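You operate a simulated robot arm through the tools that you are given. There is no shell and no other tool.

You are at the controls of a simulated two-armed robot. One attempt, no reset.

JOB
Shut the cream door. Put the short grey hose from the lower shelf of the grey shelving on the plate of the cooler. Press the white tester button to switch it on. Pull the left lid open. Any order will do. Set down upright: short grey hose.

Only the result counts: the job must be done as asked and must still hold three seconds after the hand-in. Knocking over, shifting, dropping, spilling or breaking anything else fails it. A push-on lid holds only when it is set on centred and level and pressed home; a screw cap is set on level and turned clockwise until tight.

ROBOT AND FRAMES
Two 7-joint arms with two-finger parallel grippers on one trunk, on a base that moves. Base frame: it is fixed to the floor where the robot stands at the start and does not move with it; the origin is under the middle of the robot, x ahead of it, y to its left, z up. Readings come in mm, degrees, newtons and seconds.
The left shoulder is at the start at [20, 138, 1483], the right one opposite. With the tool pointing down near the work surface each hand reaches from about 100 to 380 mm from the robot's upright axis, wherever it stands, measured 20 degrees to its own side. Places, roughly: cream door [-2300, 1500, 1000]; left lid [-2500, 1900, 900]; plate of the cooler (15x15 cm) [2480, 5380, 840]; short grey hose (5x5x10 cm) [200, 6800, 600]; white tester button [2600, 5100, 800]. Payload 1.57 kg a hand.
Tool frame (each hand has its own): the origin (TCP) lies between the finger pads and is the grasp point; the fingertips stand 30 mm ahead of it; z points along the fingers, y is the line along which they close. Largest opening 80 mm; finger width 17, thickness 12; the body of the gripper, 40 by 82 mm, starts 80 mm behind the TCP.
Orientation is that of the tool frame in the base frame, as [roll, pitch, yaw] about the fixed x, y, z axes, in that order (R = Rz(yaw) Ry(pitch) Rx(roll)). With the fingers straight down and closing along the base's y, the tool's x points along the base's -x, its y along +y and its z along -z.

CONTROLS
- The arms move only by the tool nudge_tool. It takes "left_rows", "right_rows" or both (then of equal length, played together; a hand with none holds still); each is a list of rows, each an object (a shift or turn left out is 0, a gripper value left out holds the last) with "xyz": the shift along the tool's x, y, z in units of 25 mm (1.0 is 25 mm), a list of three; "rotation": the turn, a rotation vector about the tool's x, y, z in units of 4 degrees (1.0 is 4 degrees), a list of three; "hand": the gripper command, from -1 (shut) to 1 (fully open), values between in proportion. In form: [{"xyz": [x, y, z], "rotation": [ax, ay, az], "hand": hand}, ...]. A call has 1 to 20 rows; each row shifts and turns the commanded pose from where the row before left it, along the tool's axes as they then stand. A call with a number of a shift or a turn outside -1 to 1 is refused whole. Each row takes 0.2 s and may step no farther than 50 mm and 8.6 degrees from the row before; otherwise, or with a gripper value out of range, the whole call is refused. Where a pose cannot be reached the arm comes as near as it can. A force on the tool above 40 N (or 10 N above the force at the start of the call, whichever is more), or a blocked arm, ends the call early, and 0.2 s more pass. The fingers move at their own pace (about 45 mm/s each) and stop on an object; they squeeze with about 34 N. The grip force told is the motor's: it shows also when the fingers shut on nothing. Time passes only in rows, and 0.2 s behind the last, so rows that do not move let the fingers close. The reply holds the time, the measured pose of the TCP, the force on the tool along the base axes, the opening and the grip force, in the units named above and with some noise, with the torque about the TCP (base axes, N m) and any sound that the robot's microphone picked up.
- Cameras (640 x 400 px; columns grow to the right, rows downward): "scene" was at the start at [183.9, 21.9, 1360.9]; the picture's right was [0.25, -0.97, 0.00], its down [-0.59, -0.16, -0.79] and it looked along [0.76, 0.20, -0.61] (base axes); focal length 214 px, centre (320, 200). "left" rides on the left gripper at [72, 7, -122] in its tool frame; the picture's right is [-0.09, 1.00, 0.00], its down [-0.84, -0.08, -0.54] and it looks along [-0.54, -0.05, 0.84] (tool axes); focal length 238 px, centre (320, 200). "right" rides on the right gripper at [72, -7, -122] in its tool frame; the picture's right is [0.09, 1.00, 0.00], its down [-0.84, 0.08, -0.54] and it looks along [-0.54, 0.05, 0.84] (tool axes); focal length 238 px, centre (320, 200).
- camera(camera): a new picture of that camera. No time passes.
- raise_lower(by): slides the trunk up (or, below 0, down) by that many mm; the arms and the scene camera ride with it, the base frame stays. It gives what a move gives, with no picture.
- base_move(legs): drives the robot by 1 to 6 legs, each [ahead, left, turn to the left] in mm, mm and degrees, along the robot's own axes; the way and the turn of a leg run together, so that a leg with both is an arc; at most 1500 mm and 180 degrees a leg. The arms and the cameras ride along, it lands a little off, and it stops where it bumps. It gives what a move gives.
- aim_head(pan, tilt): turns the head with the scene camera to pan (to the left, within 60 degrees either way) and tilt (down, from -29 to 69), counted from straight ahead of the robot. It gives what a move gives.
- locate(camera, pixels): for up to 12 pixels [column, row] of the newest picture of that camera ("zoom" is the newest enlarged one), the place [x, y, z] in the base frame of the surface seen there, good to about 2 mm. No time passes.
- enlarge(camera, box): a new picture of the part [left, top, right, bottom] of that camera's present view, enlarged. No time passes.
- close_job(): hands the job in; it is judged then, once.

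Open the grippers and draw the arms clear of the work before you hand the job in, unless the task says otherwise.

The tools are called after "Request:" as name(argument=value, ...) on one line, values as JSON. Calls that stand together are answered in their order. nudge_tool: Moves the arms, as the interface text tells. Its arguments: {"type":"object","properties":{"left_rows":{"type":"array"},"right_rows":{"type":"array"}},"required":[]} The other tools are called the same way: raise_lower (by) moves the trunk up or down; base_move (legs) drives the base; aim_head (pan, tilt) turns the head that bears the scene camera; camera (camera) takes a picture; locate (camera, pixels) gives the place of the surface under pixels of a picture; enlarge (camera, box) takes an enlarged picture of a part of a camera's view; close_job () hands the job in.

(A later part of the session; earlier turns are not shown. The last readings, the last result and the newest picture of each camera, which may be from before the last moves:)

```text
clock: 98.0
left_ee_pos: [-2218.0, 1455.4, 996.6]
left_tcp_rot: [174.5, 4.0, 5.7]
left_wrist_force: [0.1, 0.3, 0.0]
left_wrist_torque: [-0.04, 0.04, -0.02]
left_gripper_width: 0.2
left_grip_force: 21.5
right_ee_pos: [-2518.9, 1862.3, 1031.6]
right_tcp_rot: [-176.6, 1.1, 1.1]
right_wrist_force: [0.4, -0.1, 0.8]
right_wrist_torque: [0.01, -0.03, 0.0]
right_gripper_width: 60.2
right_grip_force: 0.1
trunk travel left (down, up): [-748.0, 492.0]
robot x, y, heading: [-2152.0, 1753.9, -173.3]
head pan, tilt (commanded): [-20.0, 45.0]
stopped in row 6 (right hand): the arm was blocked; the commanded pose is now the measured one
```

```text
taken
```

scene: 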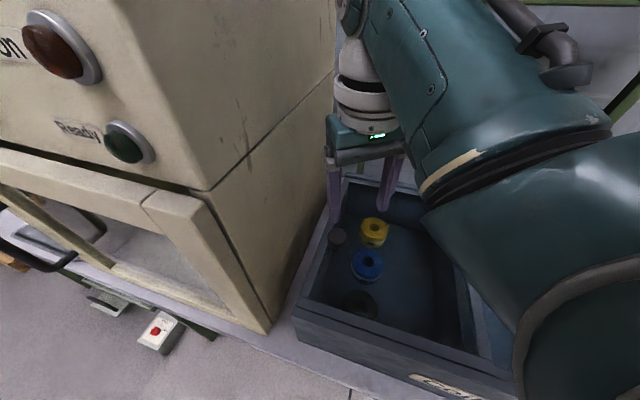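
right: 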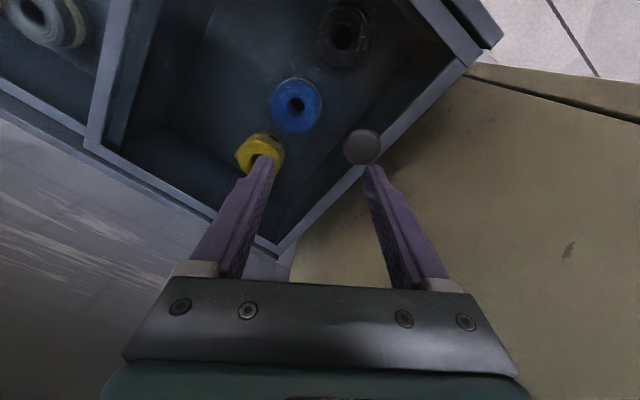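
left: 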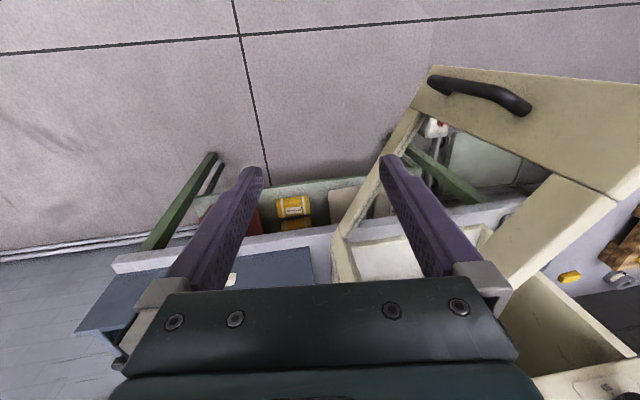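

The hand is at ~383 mm from the robot's axis, right at its reach limit. I pull it back 80 mm and drive the base forward 85 mm to bring the knob into comfortable reach.

Request:
nudge_tool(right_rows=[{"xyz": [0.8, 0, 0]}, {"xyz": [0.8, 0, 0]}, {"xyz": [0.8, 0, 0]}, {"xyz": [0.8, 0, 0]}])

Request:
base_move(legs=[[85, 0, 0]])

Request:
camera(camera="right")

Request:
camera(camera="scene")

```text
clock: 99.2
left_ee_pos: [-2218.0, 1456.2, 997.6]
left_tcp_rot: [174.5, 4.1, 5.8]
left_wrist_force: [-0.1, -0.3, -0.5]
left_wrist_torque: [0.03, 0.02, 0.0]
left_gripper_width: 0.0
left_grip_force: 21.0
right_ee_pos: [-2447.9, 1905.8, 1023.5]
right_tcp_rot: [-170.4, 2.4, 0.3]
right_wrist_force: [0.4, 0.1, 0.5]
right_wrist_torque: [-0.04, -0.01, -0.02]
right_gripper_width: 60.1
right_grip_force: 0.0
right hand out of reach, approached as far as the arm can: row 4
trunk travel left (down, up): [-748.0, 492.0]
robot x, y, heading: [-2151.9, 1752.7, -173.2]
head pan, tilt (commanded): [-20.0, 45.0]
stopped in row 4 (right hand): the arm was blocked; the commanded pose is now the measured one
```

```text
clock: 100.3
left_ee_pos: [-2301.2, 1445.2, 997.8]
left_tcp_rot: [174.4, 3.8, 5.8]
left_wrist_force: [-0.4, 0.5, 0.7]
left_wrist_torque: [0.03, -0.04, -0.01]
left_gripper_width: 0.0
left_grip_force: 21.8
right_ee_pos: [-2532.8, 1893.5, 1022.6]
right_tcp_rot: [-170.5, 2.2, 0.5]
right_wrist_force: [0.4, -0.2, 0.0]
right_wrist_torque: [0.0, 0.02, -0.01]
right_gripper_width: 60.1
right_grip_force: 0.0
trunk travel left (down, up): [-748.0, 492.0]
robot x, y, heading: [-2229.3, 1747.5, -173.2]
head pan, tilt (commanded): [-20.0, 45.0]
```

```text
taken
```

right: 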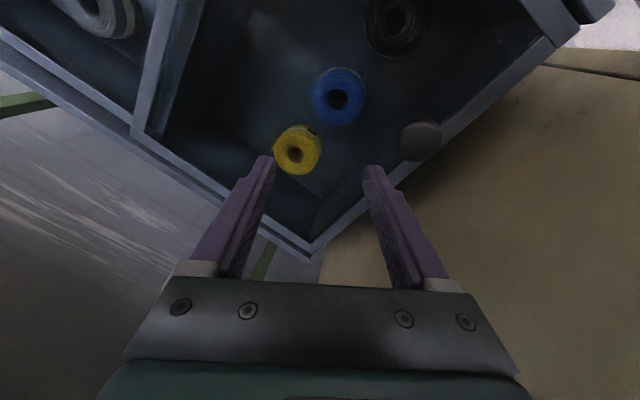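

```text
taken
```

scene: 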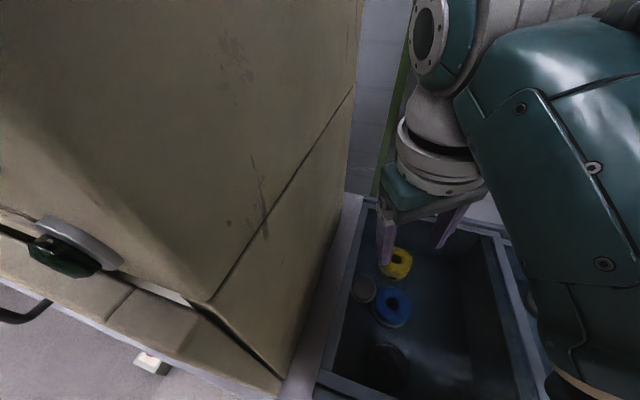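

The hand is folded too tightly with the trunk low, while the knob is now at an ideal 270 mm ahead and 117 mm right of the robot. I raise the trunk by 110 mm again so that the arm can unfold downward.

Request:
raise_lower(by=110)

Request:
nudge_tool(right_rows=[{"xyz": [0, 0, 0.5], "rotation": [-0.8, 0, 0]}, {"xyz": [0, 0.5, 0.3], "rotation": [-0.8, 0, 0]}, {"xyz": [0.1, 0.6, 0], "rotation": [-0.7, -0.5, 0]}, {"xyz": [0.1, 0.6, 0]}, {"xyz": [0.1, 0.5, 0]}, {"xyz": [0, 0, 0]}])

Request:
camera(camera="right")

Request:
camera(camera="scene")

```text
clock: 101.7
left_ee_pos: [-2301.5, 1445.3, 1107.2]
left_tcp_rot: [174.3, 3.9, 5.8]
left_wrist_force: [0.4, 0.3, 0.5]
left_wrist_torque: [0.0, 0.0, 0.01]
left_gripper_width: 0.2
left_grip_force: 21.5
right_ee_pos: [-2532.0, 1896.7, 1132.2]
right_tcp_rot: [-170.3, 2.3, 0.5]
right_wrist_force: [-0.3, 1.0, -0.3]
right_wrist_torque: [0.01, 0.02, 0.02]
right_gripper_width: 59.8
right_grip_force: 0.1
trunk travel left (down, up): [-858.0, 382.0]
robot x, y, heading: [-2235.4, 1744.3, -173.3]
head pan, tilt (commanded): [-20.0, 45.0]
```

```text
clock: 103.3
left_ee_pos: [-2302.5, 1446.3, 1107.5]
left_tcp_rot: [174.3, 4.1, 5.8]
left_wrist_force: [-0.5, -0.5, -0.1]
left_wrist_torque: [0.05, 0.03, 0.0]
left_gripper_width: 0.1
left_grip_force: 21.3
right_ee_pos: [-2534.8, 1880.8, 1108.3]
right_tcp_rot: [-174.2, 5.5, 0.5]
right_wrist_force: [0.4, -0.6, -0.7]
right_wrist_torque: [-0.04, 0.04, 0.01]
right_gripper_width: 60.1
right_grip_force: 0.1
trunk travel left (down, up): [-858.0, 382.0]
robot x, y, heading: [-2237.1, 1743.1, -173.2]
head pan, tilt (commanded): [-20.0, 45.0]
stopped in row 6 (right hand): the arm was blocked; the commanded pose is now the measured one
```

```text
taken
```

right: 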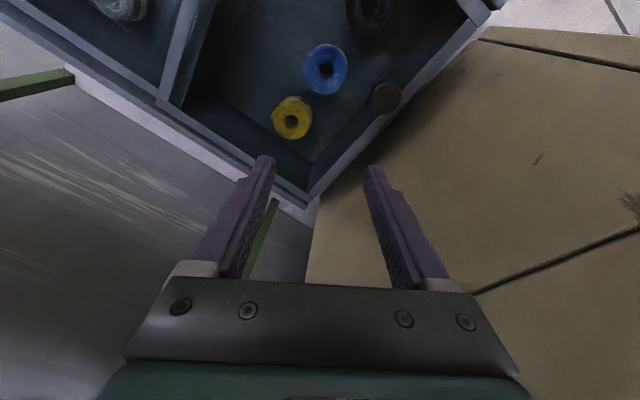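

```text
taken
```

scene: 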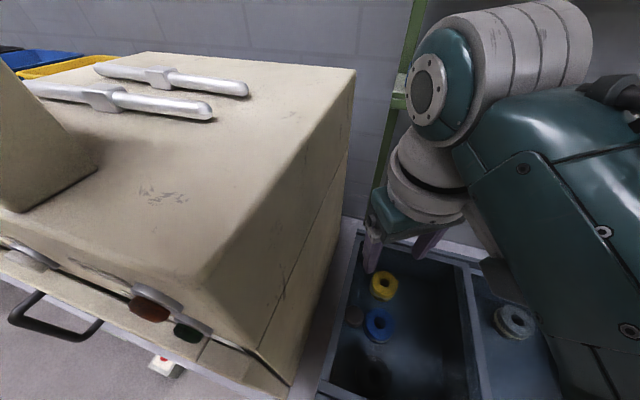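

Again blocked while moving left. I check where the wrist joint at (430,85) stands relative to the rack at (400,100) and the oven.

Request:
locate(camera="scene", pixels=[[422, 85], [440, 60], [460, 30], [398, 100], [400, 60], [392, 165], [375, 200], [480, 100], [540, 200], [600, 300], [350, 90], [300, 200]])

Request:
aim_head(pan=-50, tilt=40)

Request:
camera(camera="scene")

```text
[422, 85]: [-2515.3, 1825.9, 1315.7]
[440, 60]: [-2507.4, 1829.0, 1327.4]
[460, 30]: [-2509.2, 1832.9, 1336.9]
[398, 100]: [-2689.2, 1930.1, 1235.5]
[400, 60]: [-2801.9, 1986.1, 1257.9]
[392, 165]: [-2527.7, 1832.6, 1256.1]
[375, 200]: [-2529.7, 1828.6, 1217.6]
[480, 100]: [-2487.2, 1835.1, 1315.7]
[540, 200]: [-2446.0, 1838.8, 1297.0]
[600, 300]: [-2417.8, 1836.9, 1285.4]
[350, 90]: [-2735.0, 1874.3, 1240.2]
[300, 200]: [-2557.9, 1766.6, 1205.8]
```

```text
clock: 104.3
left_ee_pos: [-2302.2, 1444.5, 1107.1]
left_tcp_rot: [174.3, 3.9, 5.9]
left_wrist_force: [-0.2, 0.6, -0.6]
left_wrist_torque: [0.01, -0.03, -0.03]
left_gripper_width: 0.0
left_grip_force: 21.3
right_ee_pos: [-2534.5, 1880.9, 1107.2]
right_tcp_rot: [-174.1, 5.5, 0.4]
right_wrist_force: [-0.2, 0.5, -0.3]
right_wrist_torque: [-0.02, -0.01, 0.0]
right_gripper_width: 60.1
right_grip_force: 0.1
trunk travel left (down, up): [-858.0, 382.0]
robot x, y, heading: [-2234.5, 1743.6, -173.4]
head pan, tilt (commanded): [-50.0, 40.0]
```

```text
taken
```

scene: 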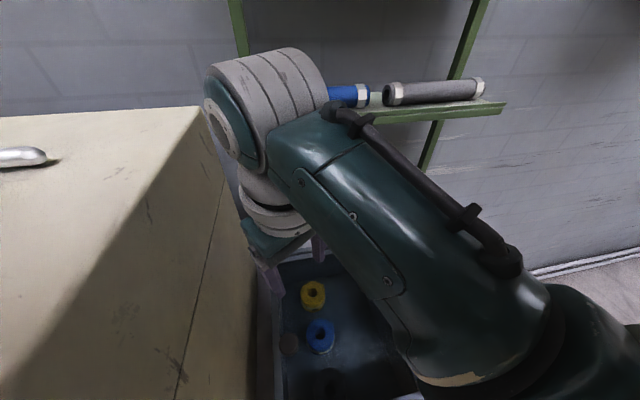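

The forearm passes just under the head camera, which seems to be what blocks leftward motion. I raise the trunk by 100 mm so the arm reaches down more steeply and stays clear of the head, then straighten the hand.

Request:
raise_lower(by=100)

Request:
nudge_tool(right_rows=[{"xyz": [0, 0, 0.9]}, {"xyz": [0, 0, 0.9]}, {"xyz": [0, 0, 0.9]}, {"xyz": [0, 0, 0.9]}, {"xyz": [0, 0, 0.6], "rotation": [-0.7, -0.7, 0]}, {"xyz": [0, 0, 0.3], "rotation": [-0.7, -0.7, 0]}])

Request:
camera(camera="scene")

```text
clock: 105.6
left_ee_pos: [-2300.9, 1444.3, 1207.6]
left_tcp_rot: [174.4, 3.9, 5.9]
left_wrist_force: [-0.2, -0.2, -0.2]
left_wrist_torque: [0.01, -0.03, -0.02]
left_gripper_width: 0.2
left_grip_force: 21.4
right_ee_pos: [-2533.2, 1880.8, 1206.8]
right_tcp_rot: [-174.1, 5.5, 0.4]
right_wrist_force: [0.9, -0.8, -0.2]
right_wrist_torque: [0.0, -0.02, 0.0]
right_gripper_width: 60.1
right_grip_force: 0.0
trunk travel left (down, up): [-958.0, 282.0]
robot x, y, heading: [-2233.0, 1743.3, -173.0]
head pan, tilt (commanded): [-50.0, 40.0]
```

```text
clock: 107.0
left_ee_pos: [-2301.7, 1445.7, 1207.8]
left_tcp_rot: [174.4, 3.9, 5.8]
left_wrist_force: [0.2, -0.6, -0.4]
left_wrist_torque: [-0.01, 0.02, 0.01]
left_gripper_width: 0.1
left_grip_force: 21.2
right_ee_pos: [-2543.8, 1885.4, 1096.4]
right_tcp_rot: [179.5, 10.9, 0.6]
right_wrist_force: [0.2, 0.8, -0.7]
right_wrist_torque: [0.01, -0.01, -0.01]
right_gripper_width: 59.9
right_grip_force: 0.0
trunk travel left (down, up): [-958.0, 282.0]
robot x, y, heading: [-2234.0, 1744.4, -173.2]
head pan, tilt (commanded): [-50.0, 40.0]
```

```text
taken
```

scene: 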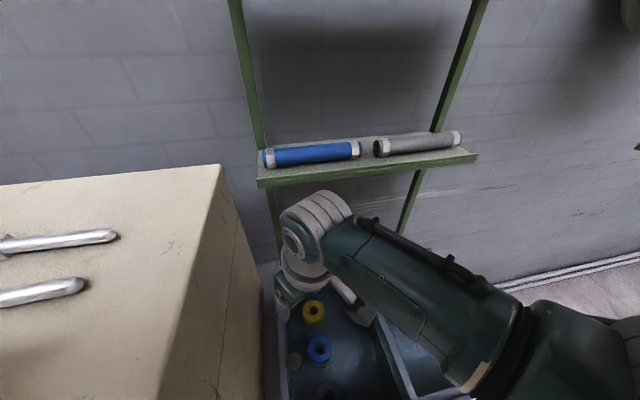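

The arm now moves freely. I undo the pitch, and shift 33 mm back and 53 mm left to get above the knob.

Request:
nudge_tool(right_rows=[{"xyz": [0.2, 0.3, 0], "rotation": [0, 0.9, 0]}, {"xyz": [0.25, 0.4, 0], "rotation": [0, 0.9, 0]}, {"xyz": [0.3, 0.5, 0], "rotation": [0, 0.9, 0]}, {"xyz": [0.3, 0.5, 0]}, {"xyz": [0.27, 0.42, 0]}, {"xyz": [0, 0, 0]}])

Request:
camera(camera="right")

Request:
camera(camera="scene")

```text
clock: 108.4
left_ee_pos: [-2301.5, 1444.4, 1208.1]
left_tcp_rot: [174.4, 4.0, 5.8]
left_wrist_force: [-0.1, 0.3, 0.4]
left_wrist_torque: [-0.01, -0.04, 0.03]
left_gripper_width: 0.0
left_grip_force: 21.5
right_ee_pos: [-2511.2, 1833.9, 1093.5]
right_tcp_rot: [179.7, 0.2, 0.8]
right_wrist_force: [-0.5, 1.2, 0.4]
right_wrist_torque: [0.01, 0.01, 0.01]
right_gripper_width: 59.7
right_grip_force: 0.0
trunk travel left (down, up): [-958.0, 282.0]
robot x, y, heading: [-2235.7, 1746.4, -173.3]
head pan, tilt (commanded): [-50.0, 40.0]
```

```text
taken
```

right: 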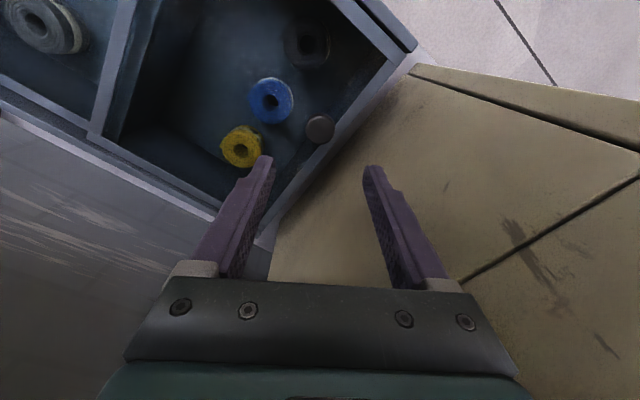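

```text
taken
```

scene: 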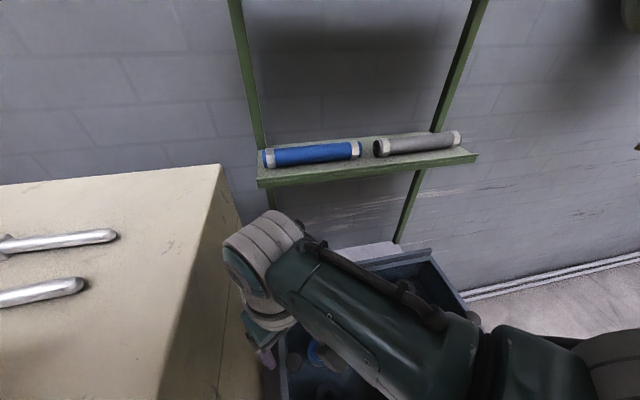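

The hand is level and right above the knob. I check the knob's exact place and the wrist's clearance to the oven before going down.

Request:
locate(camera="right", pixels=[[320, 128], [306, 128], [334, 132], [320, 117]])

Request:
locate(camera="scene", pixels=[[228, 252], [245, 240], [235, 285], [245, 330], [255, 350], [222, 180], [200, 300], [250, 270]])

```text
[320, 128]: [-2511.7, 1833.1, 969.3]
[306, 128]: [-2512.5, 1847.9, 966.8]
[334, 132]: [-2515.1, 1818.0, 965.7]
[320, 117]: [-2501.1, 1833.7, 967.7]
```

```text
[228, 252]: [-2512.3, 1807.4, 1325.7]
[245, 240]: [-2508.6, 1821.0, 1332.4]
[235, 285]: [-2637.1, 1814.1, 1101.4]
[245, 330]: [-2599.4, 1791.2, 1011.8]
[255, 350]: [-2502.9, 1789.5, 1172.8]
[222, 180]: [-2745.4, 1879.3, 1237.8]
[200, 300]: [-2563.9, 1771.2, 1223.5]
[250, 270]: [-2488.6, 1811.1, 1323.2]
```

Knob centre [-2513,1833] is right under the hand, and the wrist keeps ~50 mm from the oven. I lower to z~977.

Request:
nudge_tool(right_rows=[{"xyz": [-0.06, 0, 0.9]}, {"xyz": [0, 0, 0.9]}, {"xyz": [0, 0, 0.9]}, {"xyz": [0, 0, 0.9]}, {"xyz": [0, 0, 0.6]}, {"xyz": [0, 0, 0.4]}])

Request:
camera(camera="right")

```text
clock: 109.8
left_ee_pos: [-2301.7, 1444.8, 1207.4]
left_tcp_rot: [174.4, 3.8, 5.8]
left_wrist_force: [0.7, 0.6, -0.6]
left_wrist_torque: [-0.01, 0.02, 0.01]
left_gripper_width: 0.0
left_grip_force: 21.6
right_ee_pos: [-2509.0, 1838.8, 984.6]
right_tcp_rot: [179.5, 0.3, 0.6]
right_wrist_force: [-0.8, -0.3, -0.1]
right_wrist_torque: [-0.02, -0.01, -0.04]
right_gripper_width: 59.9
right_grip_force: 0.1
right hand out of reach, approached as far as the arm can: row 6
trunk travel left (down, up): [-958.0, 282.0]
robot x, y, heading: [-2235.7, 1741.4, -173.1]
head pan, tilt (commanded): [-50.0, 40.0]
```

```text
taken
```

right: 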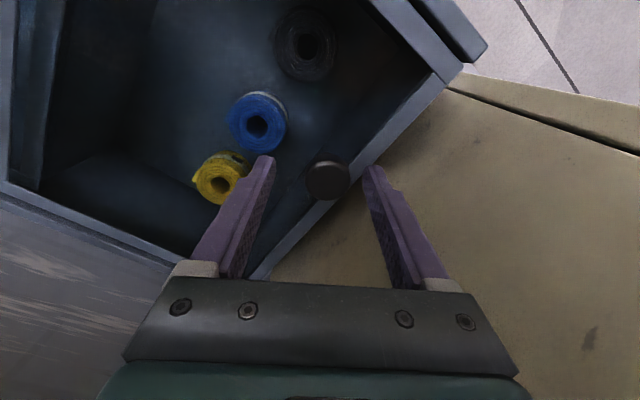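

The arm bottoms out at z 984, just short. I lift 45 mm, lower the trunk 45 mm to gain reach margin, then re-centre.

Request:
nudge_tool(right_rows=[{"xyz": [0, 0, -0.9]}, {"xyz": [0, 0, -0.9]}])

Request:
raise_lower(by=-45)

```text
clock: 110.4
left_ee_pos: [-2301.9, 1445.4, 1206.6]
left_tcp_rot: [174.3, 3.9, 5.9]
left_wrist_force: [0.0, 0.0, 0.6]
left_wrist_torque: [0.01, -0.01, 0.0]
left_gripper_width: 0.1
left_grip_force: 21.8
right_ee_pos: [-2508.4, 1836.3, 1032.2]
right_tcp_rot: [179.5, 0.2, 0.8]
right_wrist_force: [0.1, -0.1, -0.9]
right_wrist_torque: [0.01, 0.01, 0.0]
right_gripper_width: 59.8
right_grip_force: 0.1
trunk travel left (down, up): [-958.0, 282.0]
robot x, y, heading: [-2231.1, 1741.3, -173.1]
head pan, tilt (commanded): [-50.0, 40.0]
```

```text
clock: 111.3
left_ee_pos: [-2301.6, 1445.0, 1163.1]
left_tcp_rot: [174.4, 3.9, 5.8]
left_wrist_force: [-0.1, 0.8, -0.3]
left_wrist_torque: [0.0, 0.02, -0.02]
left_gripper_width: 0.2
left_grip_force: 21.7
right_ee_pos: [-2508.6, 1837.8, 987.2]
right_tcp_rot: [179.4, 0.2, 0.8]
right_wrist_force: [0.3, 1.1, 0.3]
right_wrist_torque: [0.02, -0.02, 0.02]
right_gripper_width: 60.4
right_grip_force: 0.0
trunk travel left (down, up): [-913.0, 327.0]
robot x, y, heading: [-2235.6, 1744.0, -173.5]
head pan, tilt (commanded): [-50.0, 40.0]
```

Now at z 987 with the fingertips straddling the knob. I centre by ~5 mm, lower 10 mm and close the fingers.

Request:
nudge_tool(right_rows=[{"xyz": [-0.17, 0.19, 0]}, {"xyz": [0, 0, 0.4]}, {"xyz": [0, 0, 0]}])

Request:
camera(camera="right")

```text
clock: 112.1
left_ee_pos: [-2301.0, 1445.1, 1162.9]
left_tcp_rot: [174.3, 3.9, 5.8]
left_wrist_force: [-0.3, 0.1, 0.5]
left_wrist_torque: [0.0, 0.01, 0.01]
left_gripper_width: 0.0
left_grip_force: 21.8
right_ee_pos: [-2514.3, 1832.3, 976.6]
right_tcp_rot: [179.5, 0.2, 0.8]
right_wrist_force: [-0.2, 0.0, 0.0]
right_wrist_torque: [-0.01, 0.0, -0.02]
right_gripper_width: 60.2
right_grip_force: 0.0
trunk travel left (down, up): [-913.0, 327.0]
robot x, y, heading: [-2233.0, 1744.0, -173.3]
head pan, tilt (commanded): [-50.0, 40.0]
```

```text
taken
```

right: 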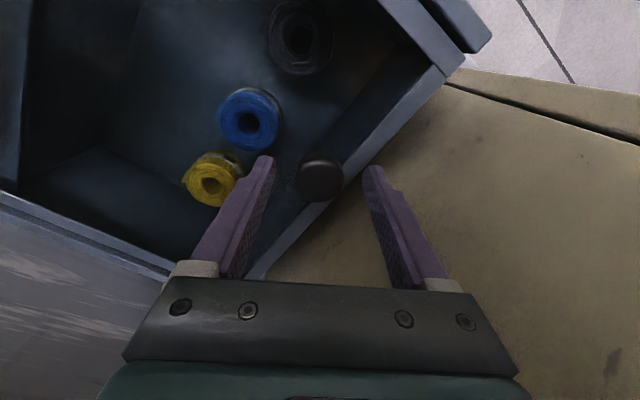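

The knob sits between the fingers. I close them.

Request:
nudge_tool(right_rows=[{"hand": -1}, {"hand": -1}, {"hand": -1}, {"hand": -1}])

Request:
camera(camera="right")

```text
clock: 113.1
left_ee_pos: [-2303.0, 1443.7, 1162.0]
left_tcp_rot: [174.4, 3.9, 5.8]
left_wrist_force: [0.3, -0.1, -0.5]
left_wrist_torque: [0.01, -0.01, 0.03]
left_gripper_width: 0.0
left_grip_force: 21.1
right_ee_pos: [-2513.8, 1831.9, 976.1]
right_tcp_rot: [179.6, 0.2, 0.8]
right_wrist_force: [-0.6, 0.9, -1.4]
right_wrist_torque: [0.0, 0.03, -0.09]
right_gripper_width: 31.3
right_grip_force: 35.3
trunk travel left (down, up): [-913.0, 327.0]
robot x, y, heading: [-2238.3, 1743.6, -173.1]
head pan, tilt (commanded): [-50.0, 40.0]
```

```text
taken
```

right: 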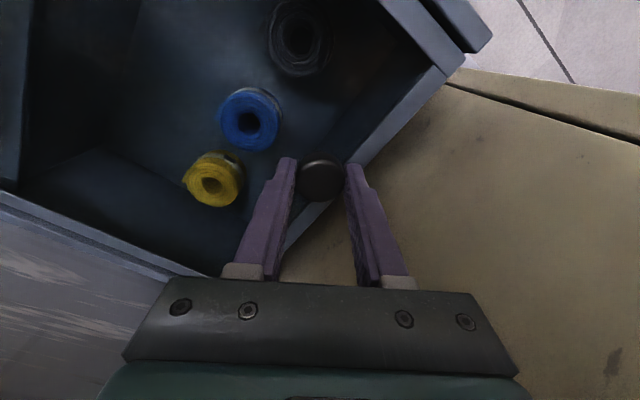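

Gripped at 31 mm width. I try sliding the lid along the box's long axis (to the right) by ~20 mm and watch the force.

Request:
nudge_tool(right_rows=[{"xyz": [0.13, -0.2, 0]}, {"xyz": [0.15, -0.235, 0]}, {"xyz": [0.15, -0.235, 0]}])

Request:
camera(camera="right")

```text
clock: 113.9
left_ee_pos: [-2302.8, 1444.0, 1162.4]
left_tcp_rot: [174.4, 4.1, 5.8]
left_wrist_force: [-0.7, 0.1, 0.0]
left_wrist_torque: [0.01, 0.01, 0.0]
left_gripper_width: 0.0
left_grip_force: 21.3
right_ee_pos: [-2502.5, 1849.2, 977.3]
right_tcp_rot: [179.6, 0.3, 0.8]
right_wrist_force: [-4.3, 1.6, 0.0]
right_wrist_torque: [0.08, -0.15, -0.13]
right_gripper_width: 31.1
right_grip_force: 39.9
trunk travel left (down, up): [-913.0, 327.0]
robot x, y, heading: [-2232.9, 1744.1, -173.1]
head pan, tilt (commanded): [-50.0, 40.0]
```

```text
taken
```

right: 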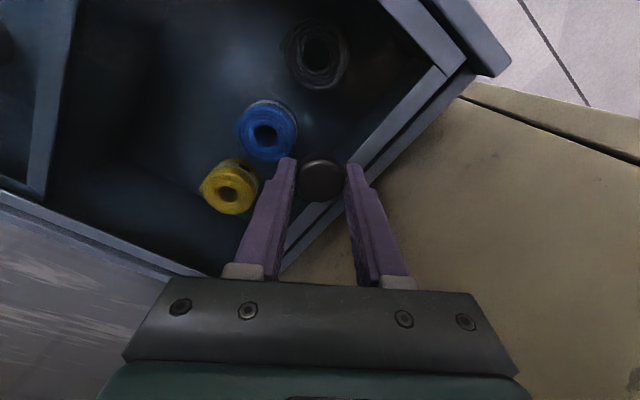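

The lid is sliding: its frame has parted from the box's edge. I go on sliding with a slightly corrected direction.

Request:
nudge_tool(right_rows=[{"xyz": [0.19, -0.37, 0]}, {"xyz": [0.24, -0.41, 0]}, {"xyz": [0.24, -0.41, 0]}, {"xyz": [0.24, -0.41, 0]}, {"xyz": [0.24, -0.41, 0]}, {"xyz": [0.24, -0.41, 0]}])

Request:
camera(camera="right")

```text
clock: 115.3
left_ee_pos: [-2300.8, 1444.7, 1162.4]
left_tcp_rot: [174.4, 4.1, 5.8]
left_wrist_force: [0.7, 0.1, -0.4]
left_wrist_torque: [0.01, 0.02, -0.01]
left_gripper_width: 0.1
left_grip_force: 21.4
right_ee_pos: [-2466.8, 1910.0, 977.8]
right_tcp_rot: [179.4, 0.0, 0.8]
right_wrist_force: [5.3, -4.0, -1.0]
right_wrist_torque: [-0.01, 0.26, -0.1]
right_gripper_width: 31.0
right_grip_force: 39.7
trunk travel left (down, up): [-913.0, 327.0]
robot x, y, heading: [-2233.4, 1744.1, -173.0]
head pan, tilt (commanded): [-50.0, 40.0]
```

```text
taken
```

right: 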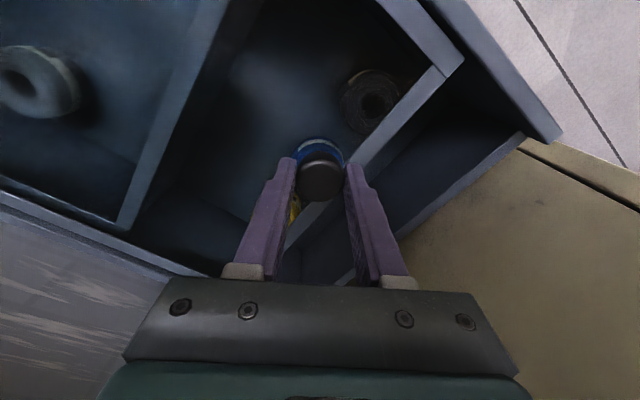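

Sliding well, about 90 mm so far. I continue along the rail.

Request:
nudge_tool(right_rows=[{"xyz": [0.29, -0.39, 0]}, {"xyz": [0.27, -0.4, 0]}, {"xyz": [0.26, -0.405, 0]}, {"xyz": [0.26, -0.405, 0]}, {"xyz": [0.26, -0.405, 0]}])

Request:
camera(camera="right")

Request:
camera(camera="scene")

```text
clock: 116.5
left_ee_pos: [-2301.8, 1445.7, 1162.9]
left_tcp_rot: [174.4, 3.9, 5.9]
left_wrist_force: [0.4, -0.1, -0.6]
left_wrist_torque: [-0.01, 0.02, -0.03]
left_gripper_width: 0.1
left_grip_force: 21.6
right_ee_pos: [-2435.1, 1963.2, 974.7]
right_tcp_rot: [179.7, 0.3, 0.8]
right_wrist_force: [5.9, -3.3, 28.5]
right_wrist_torque: [-0.11, -0.11, -0.04]
right_gripper_width: 31.0
right_grip_force: 39.7
trunk travel left (down, up): [-913.0, 327.0]
robot x, y, heading: [-2235.6, 1742.5, -173.1]
head pan, tilt (commanded): [-50.0, 40.0]
```

```text
taken
```

right: 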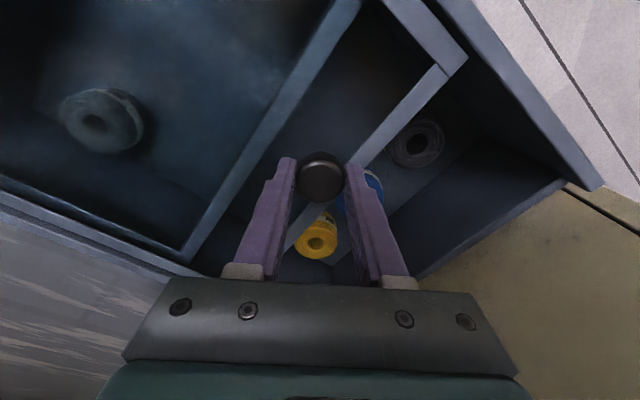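

```text
taken
```

scene: 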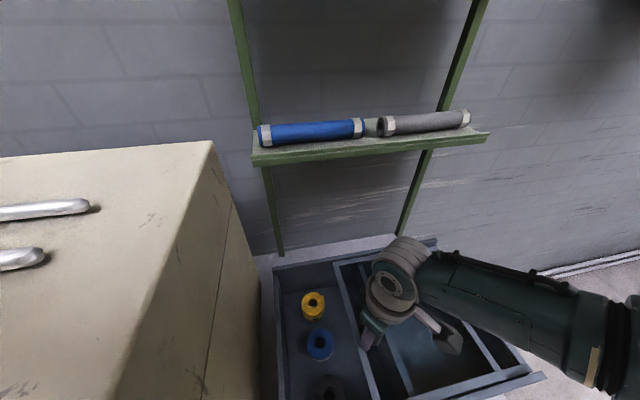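

Slid ~153 mm so far, but the hand has begun pressing down with 28 N. I ease it up 2-3 mm and carry on in small steps.

Request:
nudge_tool(right_rows=[{"xyz": [0, 0, -0.08]}, {"xyz": [0.2, -0.3, -0.02]}, {"xyz": [0.2, -0.31, 0]}, {"xyz": [0.2, -0.31, 0]}])

Request:
camera(camera="right")

```text
clock: 117.5
left_ee_pos: [-2301.4, 1444.3, 1162.2]
left_tcp_rot: [174.4, 4.0, 5.8]
left_wrist_force: [0.3, 0.8, 0.1]
left_wrist_torque: [0.0, 0.0, 0.0]
left_gripper_width: 0.0
left_grip_force: 21.4
right_ee_pos: [-2420.1, 1985.1, 975.2]
right_tcp_rot: [179.5, 0.1, 0.8]
right_wrist_force: [-7.4, 4.3, -29.7]
right_wrist_torque: [0.05, 0.19, -0.1]
right_gripper_width: 31.2
right_grip_force: 40.0
trunk travel left (down, up): [-913.0, 327.0]
robot x, y, heading: [-2234.7, 1743.7, -173.1]
head pan, tilt (commanded): [-50.0, 40.0]
```

```text
taken
```

right: 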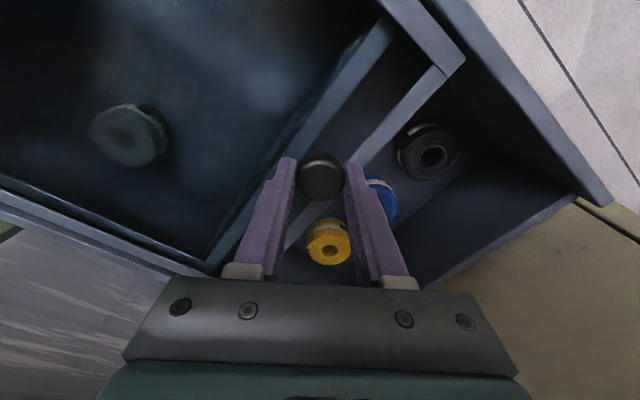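

Now the lid pulls down at 30 N, so I lower ~1.2 mm to neutral and slide in finer steps toward the stop.

Request:
nudge_tool(right_rows=[{"xyz": [0.0, 0.0, 0.05]}, {"xyz": [0.17, -0.26, 0]}, {"xyz": [0.17, -0.26, 0]}])

Request:
camera(camera="right")

Request:
camera(camera="scene")

```text
clock: 118.3
left_ee_pos: [-2304.6, 1440.7, 1164.3]
left_tcp_rot: [174.3, 4.2, 5.9]
left_wrist_force: [0.0, 0.6, 0.1]
left_wrist_torque: [-0.01, 0.01, 0.0]
left_gripper_width: 0.2
left_grip_force: 21.8
right_ee_pos: [-2419.3, 1988.1, 977.3]
right_tcp_rot: [178.7, 1.1, 0.7]
right_wrist_force: [-16.6, -25.0, 10.6]
right_wrist_torque: [-0.75, -0.01, -0.1]
right_gripper_width: 31.2
right_grip_force: 40.2
trunk travel left (down, up): [-913.0, 327.0]
robot x, y, heading: [-2237.0, 1746.0, -173.1]
head pan, tilt (commanded): [-50.0, 40.0]
```

```text
taken
```

right: 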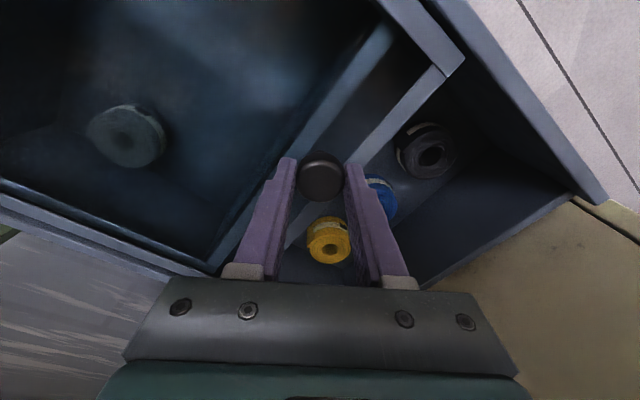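

```text
taken
```

scene: 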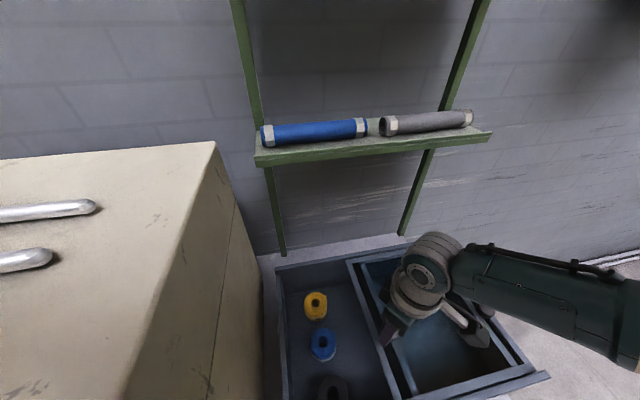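

The lid has met its stop after ~183 mm of travel (30 N against). I ease off the push, open the fingers and lift straight up.

Request:
nudge_tool(right_rows=[{"xyz": [-0.12, 0.19, 0]}, {"xyz": [-0.1, 0.15, 0]}, {"hand": 0.5}, {"hand": 0.5}, {"hand": 0.5}])

Request:
nudge_tool(right_rows=[{"xyz": [0, 0, -0.5]}, {"xyz": [0, 0, -0.9]}, {"xyz": [0, 0, -0.9]}, {"xyz": [0, 0, -0.9]}, {"xyz": [0, 0, -0.9]}, {"xyz": [0, 0, -0.9]}])

Request:
camera(camera="scene")

Request:
camera(camera="right")

```text
clock: 119.5
left_ee_pos: [-2301.6, 1444.6, 1162.6]
left_tcp_rot: [174.5, 3.9, 5.8]
left_wrist_force: [-0.5, 0.6, -0.7]
left_wrist_torque: [-0.01, 0.03, -0.02]
left_gripper_width: 0.0
left_grip_force: 21.6
right_ee_pos: [-2415.9, 1989.0, 975.5]
right_tcp_rot: [179.6, 0.1, 0.9]
right_wrist_force: [0.0, -0.4, -0.4]
right_wrist_torque: [0.01, 0.01, 0.0]
right_gripper_width: 59.9
right_grip_force: 0.1
trunk travel left (down, up): [-913.0, 327.0]
robot x, y, heading: [-2236.2, 1739.1, -173.5]
head pan, tilt (commanded): [-50.0, 40.0]
```

```text
clock: 120.9
left_ee_pos: [-2301.1, 1445.9, 1162.0]
left_tcp_rot: [174.4, 3.9, 5.8]
left_wrist_force: [0.7, 0.3, 0.1]
left_wrist_torque: [0.01, 0.04, 0.0]
left_gripper_width: 0.1
left_grip_force: 21.5
right_ee_pos: [-2417.5, 1988.4, 1098.4]
right_tcp_rot: [179.6, 0.1, 0.7]
right_wrist_force: [-0.5, -0.2, -0.2]
right_wrist_torque: [0.02, -0.02, 0.02]
right_gripper_width: 60.1
right_grip_force: 0.1
trunk travel left (down, up): [-913.0, 327.0]
robot x, y, heading: [-2235.6, 1744.1, -173.1]
head pan, tilt (commanded): [-50.0, 40.0]
```

```text
taken
```

scene: 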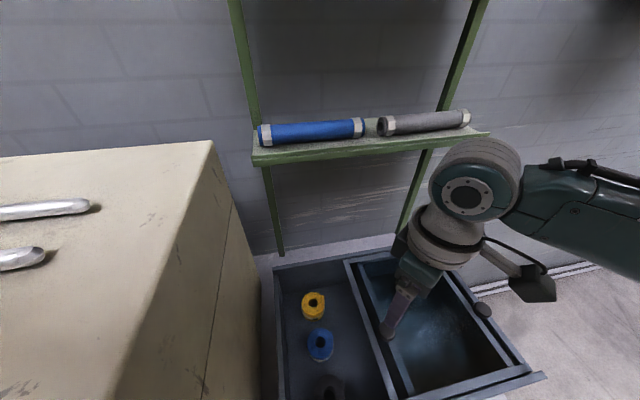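

```text
taken
```

right: 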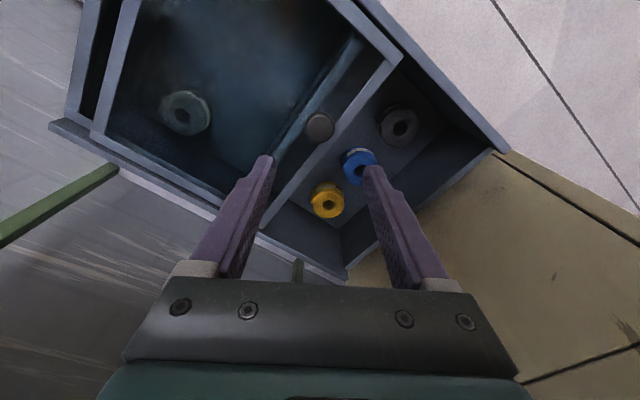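

The left lid now lies over the right one, with the left compartment open. I back the base away from the bench and turn to face the room's far end.

Request:
base_move(legs=[[-300, 230, 0], [0, 0, -128]])

Request:
aim_head(pan=0, tilt=25)

Request:
camera(camera="scene")

```text
clock: 128.6
left_ee_pos: [-2103.6, 1786.6, 1163.8]
left_tcp_rot: [174.4, 3.9, -121.3]
left_wrist_force: [-0.4, 0.3, -0.5]
left_wrist_torque: [-0.02, 0.0, 0.0]
left_gripper_width: 0.2
left_grip_force: 20.3
right_ee_pos: [-1601.5, 1550.9, 1097.6]
right_tcp_rot: [179.4, 0.2, -126.4]
right_wrist_force: [0.1, 0.0, -0.3]
right_wrist_torque: [0.02, 0.02, -0.01]
right_gripper_width: 60.2
right_grip_force: 0.1
trunk travel left (down, up): [-913.0, 327.0]
robot x, y, heading: [-1906.5, 1554.7, 59.3]
head pan, tilt (commanded): [-50.0, 40.0]
```

```text
clock: 129.8
left_ee_pos: [-2103.3, 1787.4, 1161.9]
left_tcp_rot: [174.4, 3.9, -121.3]
left_wrist_force: [-0.1, -0.1, 0.0]
left_wrist_torque: [-0.01, -0.02, -0.01]
left_gripper_width: 0.0
left_grip_force: 21.3
right_ee_pos: [-1600.9, 1552.1, 1098.1]
right_tcp_rot: [179.5, 0.2, -126.3]
right_wrist_force: [-0.4, -0.1, 0.3]
right_wrist_torque: [0.02, 0.01, -0.03]
right_gripper_width: 59.9
right_grip_force: 0.0
trunk travel left (down, up): [-913.0, 327.0]
robot x, y, heading: [-1905.7, 1550.6, 59.4]
head pan, tilt (commanded): [0.0, 25.0]
```

```text
taken
```

scene: 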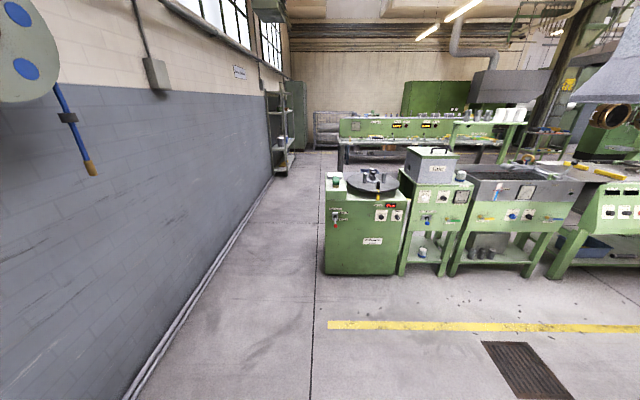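

The corridor along the left wall is clear, with a grey shelving at (280,130). I enlarge that area and locate landmarks.

Request:
enlarge(camera="scene", box=[240, 70, 400, 190])

Request:
locate(camera="scene", pixels=[[280, 175], [290, 150], [268, 100], [325, 270], [327, 180], [340, 160], [340, 130], [318, 130], [300, 160], [200, 300], [360, 130], [500, 140]])

```text
3.33 times, centred on (320, 130) of scene
```

zoom: 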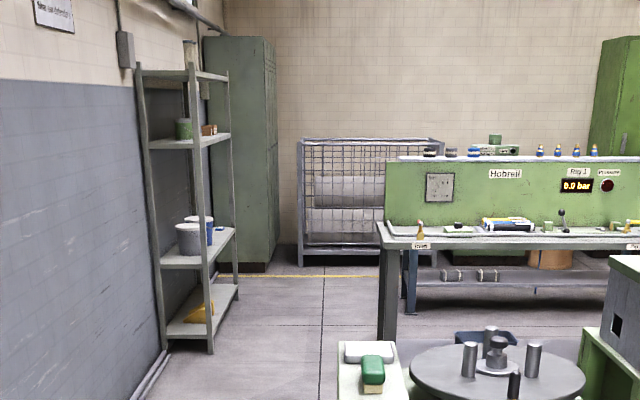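

```text
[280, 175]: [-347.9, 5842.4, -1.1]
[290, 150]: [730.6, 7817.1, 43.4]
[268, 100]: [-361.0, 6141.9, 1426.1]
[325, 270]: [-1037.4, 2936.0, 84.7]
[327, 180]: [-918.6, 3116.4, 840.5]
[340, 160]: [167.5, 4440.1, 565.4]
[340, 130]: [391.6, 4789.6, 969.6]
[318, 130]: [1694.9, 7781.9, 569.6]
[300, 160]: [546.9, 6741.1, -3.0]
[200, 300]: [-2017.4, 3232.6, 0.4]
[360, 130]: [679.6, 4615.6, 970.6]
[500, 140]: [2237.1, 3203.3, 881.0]
```

The corridor is ~1.1 m wide (wall u≈-3485, machines u≈-2396 and -2134), and the shelving spans v≈4830-6150 on the left wall. I drive forward, shift left and go down the corridor.

Request:
base_move(legs=[[1000, 0, 0], [0, 370, 0], [1500, 0, 0], [1300, 0, 0]])

Request:
aim_head(pan=20, tilt=25)

Request:
camera(camera="scene")

```text
clock: 149.8
left_ee_pos: [-520.8, 5206.7, 1163.0]
left_tcp_rot: [174.4, 3.9, -122.2]
left_wrist_force: [-0.5, -0.3, 0.6]
left_wrist_torque: [0.0, -0.01, 0.02]
left_gripper_width: 0.3
left_grip_force: 21.3
right_ee_pos: [-21.4, 4964.3, 1098.6]
right_tcp_rot: [179.4, 0.2, -127.2]
right_wrist_force: [0.2, 0.2, 1.1]
right_wrist_torque: [0.01, 0.0, 0.01]
right_gripper_width: 59.9
right_grip_force: 0.1
trunk travel left (down, up): [-913.0, 327.0]
robot x, y, heading: [-325.5, 4973.4, 58.7]
head pan, tilt (commanded): [0.0, 25.0]
```

```text
clock: 150.7
left_ee_pos: [-519.5, 5207.7, 1162.9]
left_tcp_rot: [174.4, 4.0, -122.1]
left_wrist_force: [-0.4, 0.6, -0.7]
left_wrist_torque: [0.01, -0.02, 0.0]
left_gripper_width: 0.0
left_grip_force: 21.6
right_ee_pos: [-20.6, 4965.2, 1098.5]
right_tcp_rot: [179.5, 0.3, -127.2]
right_wrist_force: [-0.6, -0.3, -0.3]
right_wrist_torque: [0.02, -0.01, 0.0]
right_gripper_width: 60.0
right_grip_force: 0.0
trunk travel left (down, up): [-913.0, 327.0]
robot x, y, heading: [-325.4, 4967.8, 58.8]
head pan, tilt (commanded): [20.0, 25.0]
```

```text
taken
```

scene: 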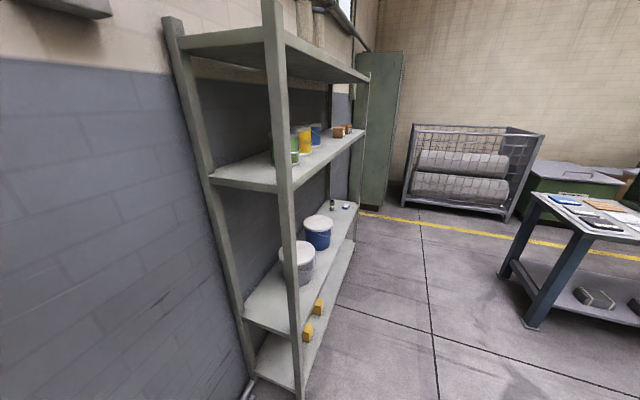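

The grey shelving is close; on its lower shelf are two buckets and small items at about (335,205). I enlarge there and locate.

Request:
enlarge(camera="scene", box=[280, 180, 380, 260])

Request:
locate(camera="scene", pixels=[[332, 205], [345, 207], [318, 225], [300, 250], [340, 225], [325, 155], [300, 380], [355, 210], [335, 255], [380, 200], [530, 310], [545, 200]])

```text
5.00 times, centred on (330, 220) of scene
```

zoom: 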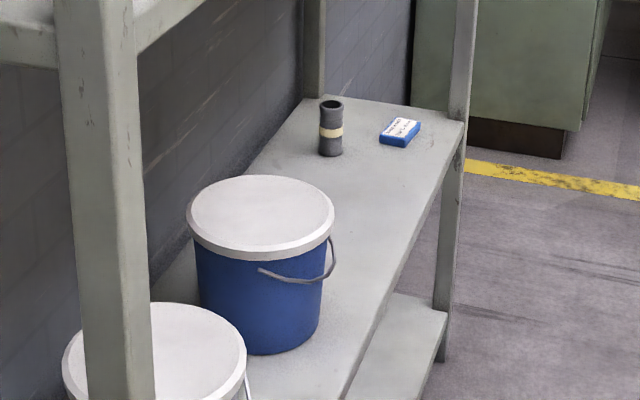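

```text
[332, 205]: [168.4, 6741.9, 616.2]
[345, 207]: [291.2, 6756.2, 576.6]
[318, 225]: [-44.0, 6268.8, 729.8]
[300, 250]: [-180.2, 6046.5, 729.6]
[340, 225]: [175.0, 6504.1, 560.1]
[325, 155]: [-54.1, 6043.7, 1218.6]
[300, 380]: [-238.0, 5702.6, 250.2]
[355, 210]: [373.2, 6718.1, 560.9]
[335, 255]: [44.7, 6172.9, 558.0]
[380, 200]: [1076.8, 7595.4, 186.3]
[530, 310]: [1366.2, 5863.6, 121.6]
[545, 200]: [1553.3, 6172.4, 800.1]
```

The short grey hose stands upright at about [168, 6742], shelf top z 560, with a small blue box next to it. Before choosing the grasp I look toward the cooler on the right.

Request:
aim_head(pan=-40, tilt=20)

Request:
camera(camera="scene")

Request:
enlarge(camera="scene", box=[100, 80, 420, 280])

```text
clock: 152.0
left_ee_pos: [-521.4, 5207.6, 1161.8]
left_tcp_rot: [174.5, 4.1, -122.1]
left_wrist_force: [-0.1, -0.2, -0.3]
left_wrist_torque: [0.03, -0.02, -0.01]
left_gripper_width: 0.1
left_grip_force: 21.1
right_ee_pos: [-21.4, 4964.2, 1098.6]
right_tcp_rot: [179.5, 0.2, -127.2]
right_wrist_force: [-0.5, -0.2, 0.4]
right_wrist_torque: [-0.01, 0.0, 0.01]
right_gripper_width: 60.1
right_grip_force: 0.0
trunk travel left (down, up): [-913.0, 327.0]
robot x, y, heading: [-326.9, 4972.0, 59.1]
head pan, tilt (commanded): [-40.0, 20.0]
```

```text
taken
```

scene: 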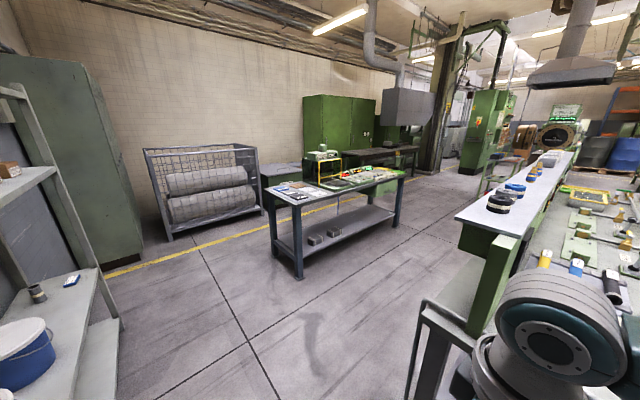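

```text
2.00 times, centred on (260, 180) of scene
```

zoom: 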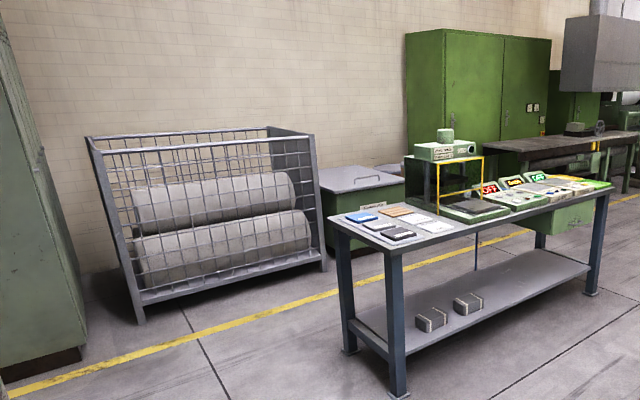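

The cooler and tester seem to stand on the blue-legged table at about (340,170). I enlarge that spot and locate it.

Request:
enlarge(camera="scene", box=[265, 135, 425, 215])

Request:
locate(camera="zoom", pixels=[[320, 190], [280, 80], [300, 190], [355, 200], [400, 190], [470, 180], [510, 180], [250, 230], [420, 140], [280, 210], [150, 240], [345, 165]])

```text
4.00 times, centred on (345, 175) of scene
```

zoom: 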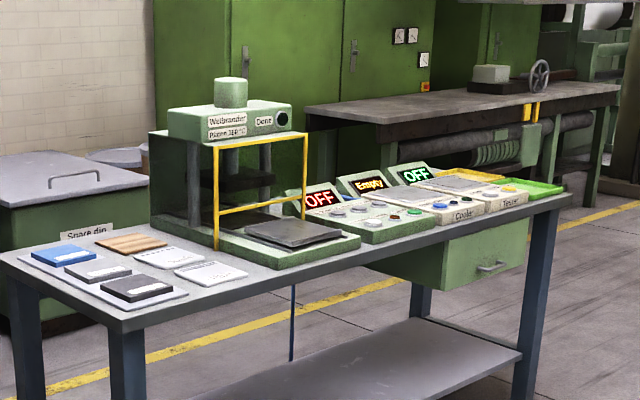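

```text
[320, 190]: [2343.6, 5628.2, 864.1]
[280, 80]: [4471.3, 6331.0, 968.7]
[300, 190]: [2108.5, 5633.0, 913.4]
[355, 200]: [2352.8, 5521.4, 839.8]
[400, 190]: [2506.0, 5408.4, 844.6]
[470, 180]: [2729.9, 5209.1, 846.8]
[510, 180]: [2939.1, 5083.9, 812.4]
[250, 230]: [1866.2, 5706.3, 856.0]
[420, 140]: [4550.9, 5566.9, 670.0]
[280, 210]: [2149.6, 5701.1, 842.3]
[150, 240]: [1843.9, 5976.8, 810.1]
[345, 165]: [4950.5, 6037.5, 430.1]
```

The cooler (label 'Cooler') and tester stand in a row on the blue-legged table, consoles facing the near side. I'll grasp the hose first with the right hand tilted ~45 deg; I drive along the corridor and turn to face the shelving.

Request:
base_move(legs=[[0, -200, 0], [1500, 0, 0], [150, 0, 0], [0, 0, 90]])

Request:
aim_head(pan=0, tilt=40)

Request:
camera(camera="scene")

```text
clock: 165.4
left_ee_pos: [450.6, 6095.0, 1162.6]
left_tcp_rot: [174.3, 3.9, -31.0]
left_wrist_force: [0.2, -0.5, -1.2]
left_wrist_torque: [0.0, 0.01, 0.03]
left_gripper_width: 0.0
left_grip_force: 21.3
right_ee_pos: [683.2, 6598.5, 1099.3]
right_tcp_rot: [179.5, 0.2, -36.1]
right_wrist_force: [-0.1, 0.7, 0.4]
right_wrist_torque: [0.01, 0.0, 0.02]
right_gripper_width: 60.1
right_grip_force: 0.0
trunk travel left (down, up): [-913.0, 327.0]
robot x, y, heading: [682.4, 6293.7, 149.7]
head pan, tilt (commanded): [-40.0, 20.0]
```

```text
clock: 166.5
left_ee_pos: [449.6, 6094.4, 1162.1]
left_tcp_rot: [174.4, 4.0, -31.1]
left_wrist_force: [-1.2, -0.1, -0.5]
left_wrist_torque: [0.03, -0.01, 0.01]
left_gripper_width: 0.3
left_grip_force: 21.2
right_ee_pos: [683.1, 6600.1, 1099.9]
right_tcp_rot: [179.6, 0.2, -36.2]
right_wrist_force: [0.6, -0.5, 0.0]
right_wrist_torque: [0.02, 0.0, 0.0]
right_gripper_width: 60.0
right_grip_force: 0.1
trunk travel left (down, up): [-913.0, 327.0]
robot x, y, heading: [682.8, 6293.2, 150.1]
head pan, tilt (commanded): [0.0, 40.0]
```

```text
taken
```

scene: 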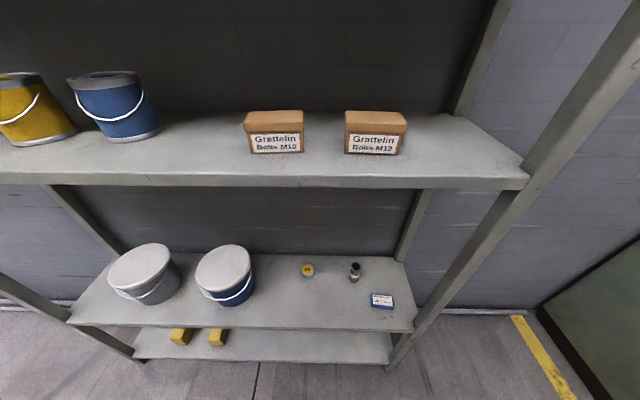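

Facing the shelving: the hose at (354,270), a yellow item at (307,270) and a blue packet at (381,300) on the lower shelf. I enlarge and locate them.

Request:
enlarge(camera="scene", box=[280, 240, 430, 330])

Request:
locate(camera="zoom", pixels=[[316, 107], [316, 125], [316, 170], [300, 110], [335, 110], [115, 125], [430, 250], [400, 235], [475, 270], [395, 270], [300, 350], [550, 370]])

Request:
locate(camera="scene", pixels=[[320, 183], [420, 320], [395, 365], [240, 325], [500, 190], [520, 185], [410, 340], [100, 330]])

```text
4.27 times, centred on (355, 285) of scene
```

zoom: 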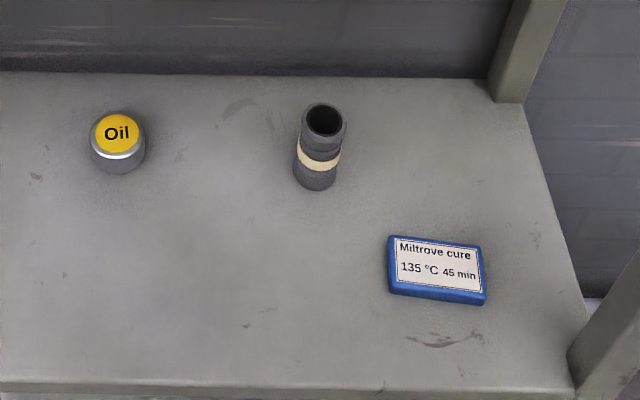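

```text
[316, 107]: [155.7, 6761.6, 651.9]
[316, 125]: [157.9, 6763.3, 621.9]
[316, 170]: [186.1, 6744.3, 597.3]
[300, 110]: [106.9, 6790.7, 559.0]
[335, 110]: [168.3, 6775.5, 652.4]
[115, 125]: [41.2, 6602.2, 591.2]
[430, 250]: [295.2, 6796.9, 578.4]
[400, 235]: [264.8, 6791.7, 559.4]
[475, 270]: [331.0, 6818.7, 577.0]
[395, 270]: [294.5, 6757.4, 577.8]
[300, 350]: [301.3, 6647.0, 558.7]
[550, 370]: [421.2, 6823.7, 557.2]
```

```text
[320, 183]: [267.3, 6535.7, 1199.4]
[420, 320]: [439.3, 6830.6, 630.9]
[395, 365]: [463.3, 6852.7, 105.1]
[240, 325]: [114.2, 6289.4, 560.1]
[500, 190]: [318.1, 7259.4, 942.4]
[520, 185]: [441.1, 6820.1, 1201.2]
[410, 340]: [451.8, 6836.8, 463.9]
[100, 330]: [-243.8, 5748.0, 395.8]
```

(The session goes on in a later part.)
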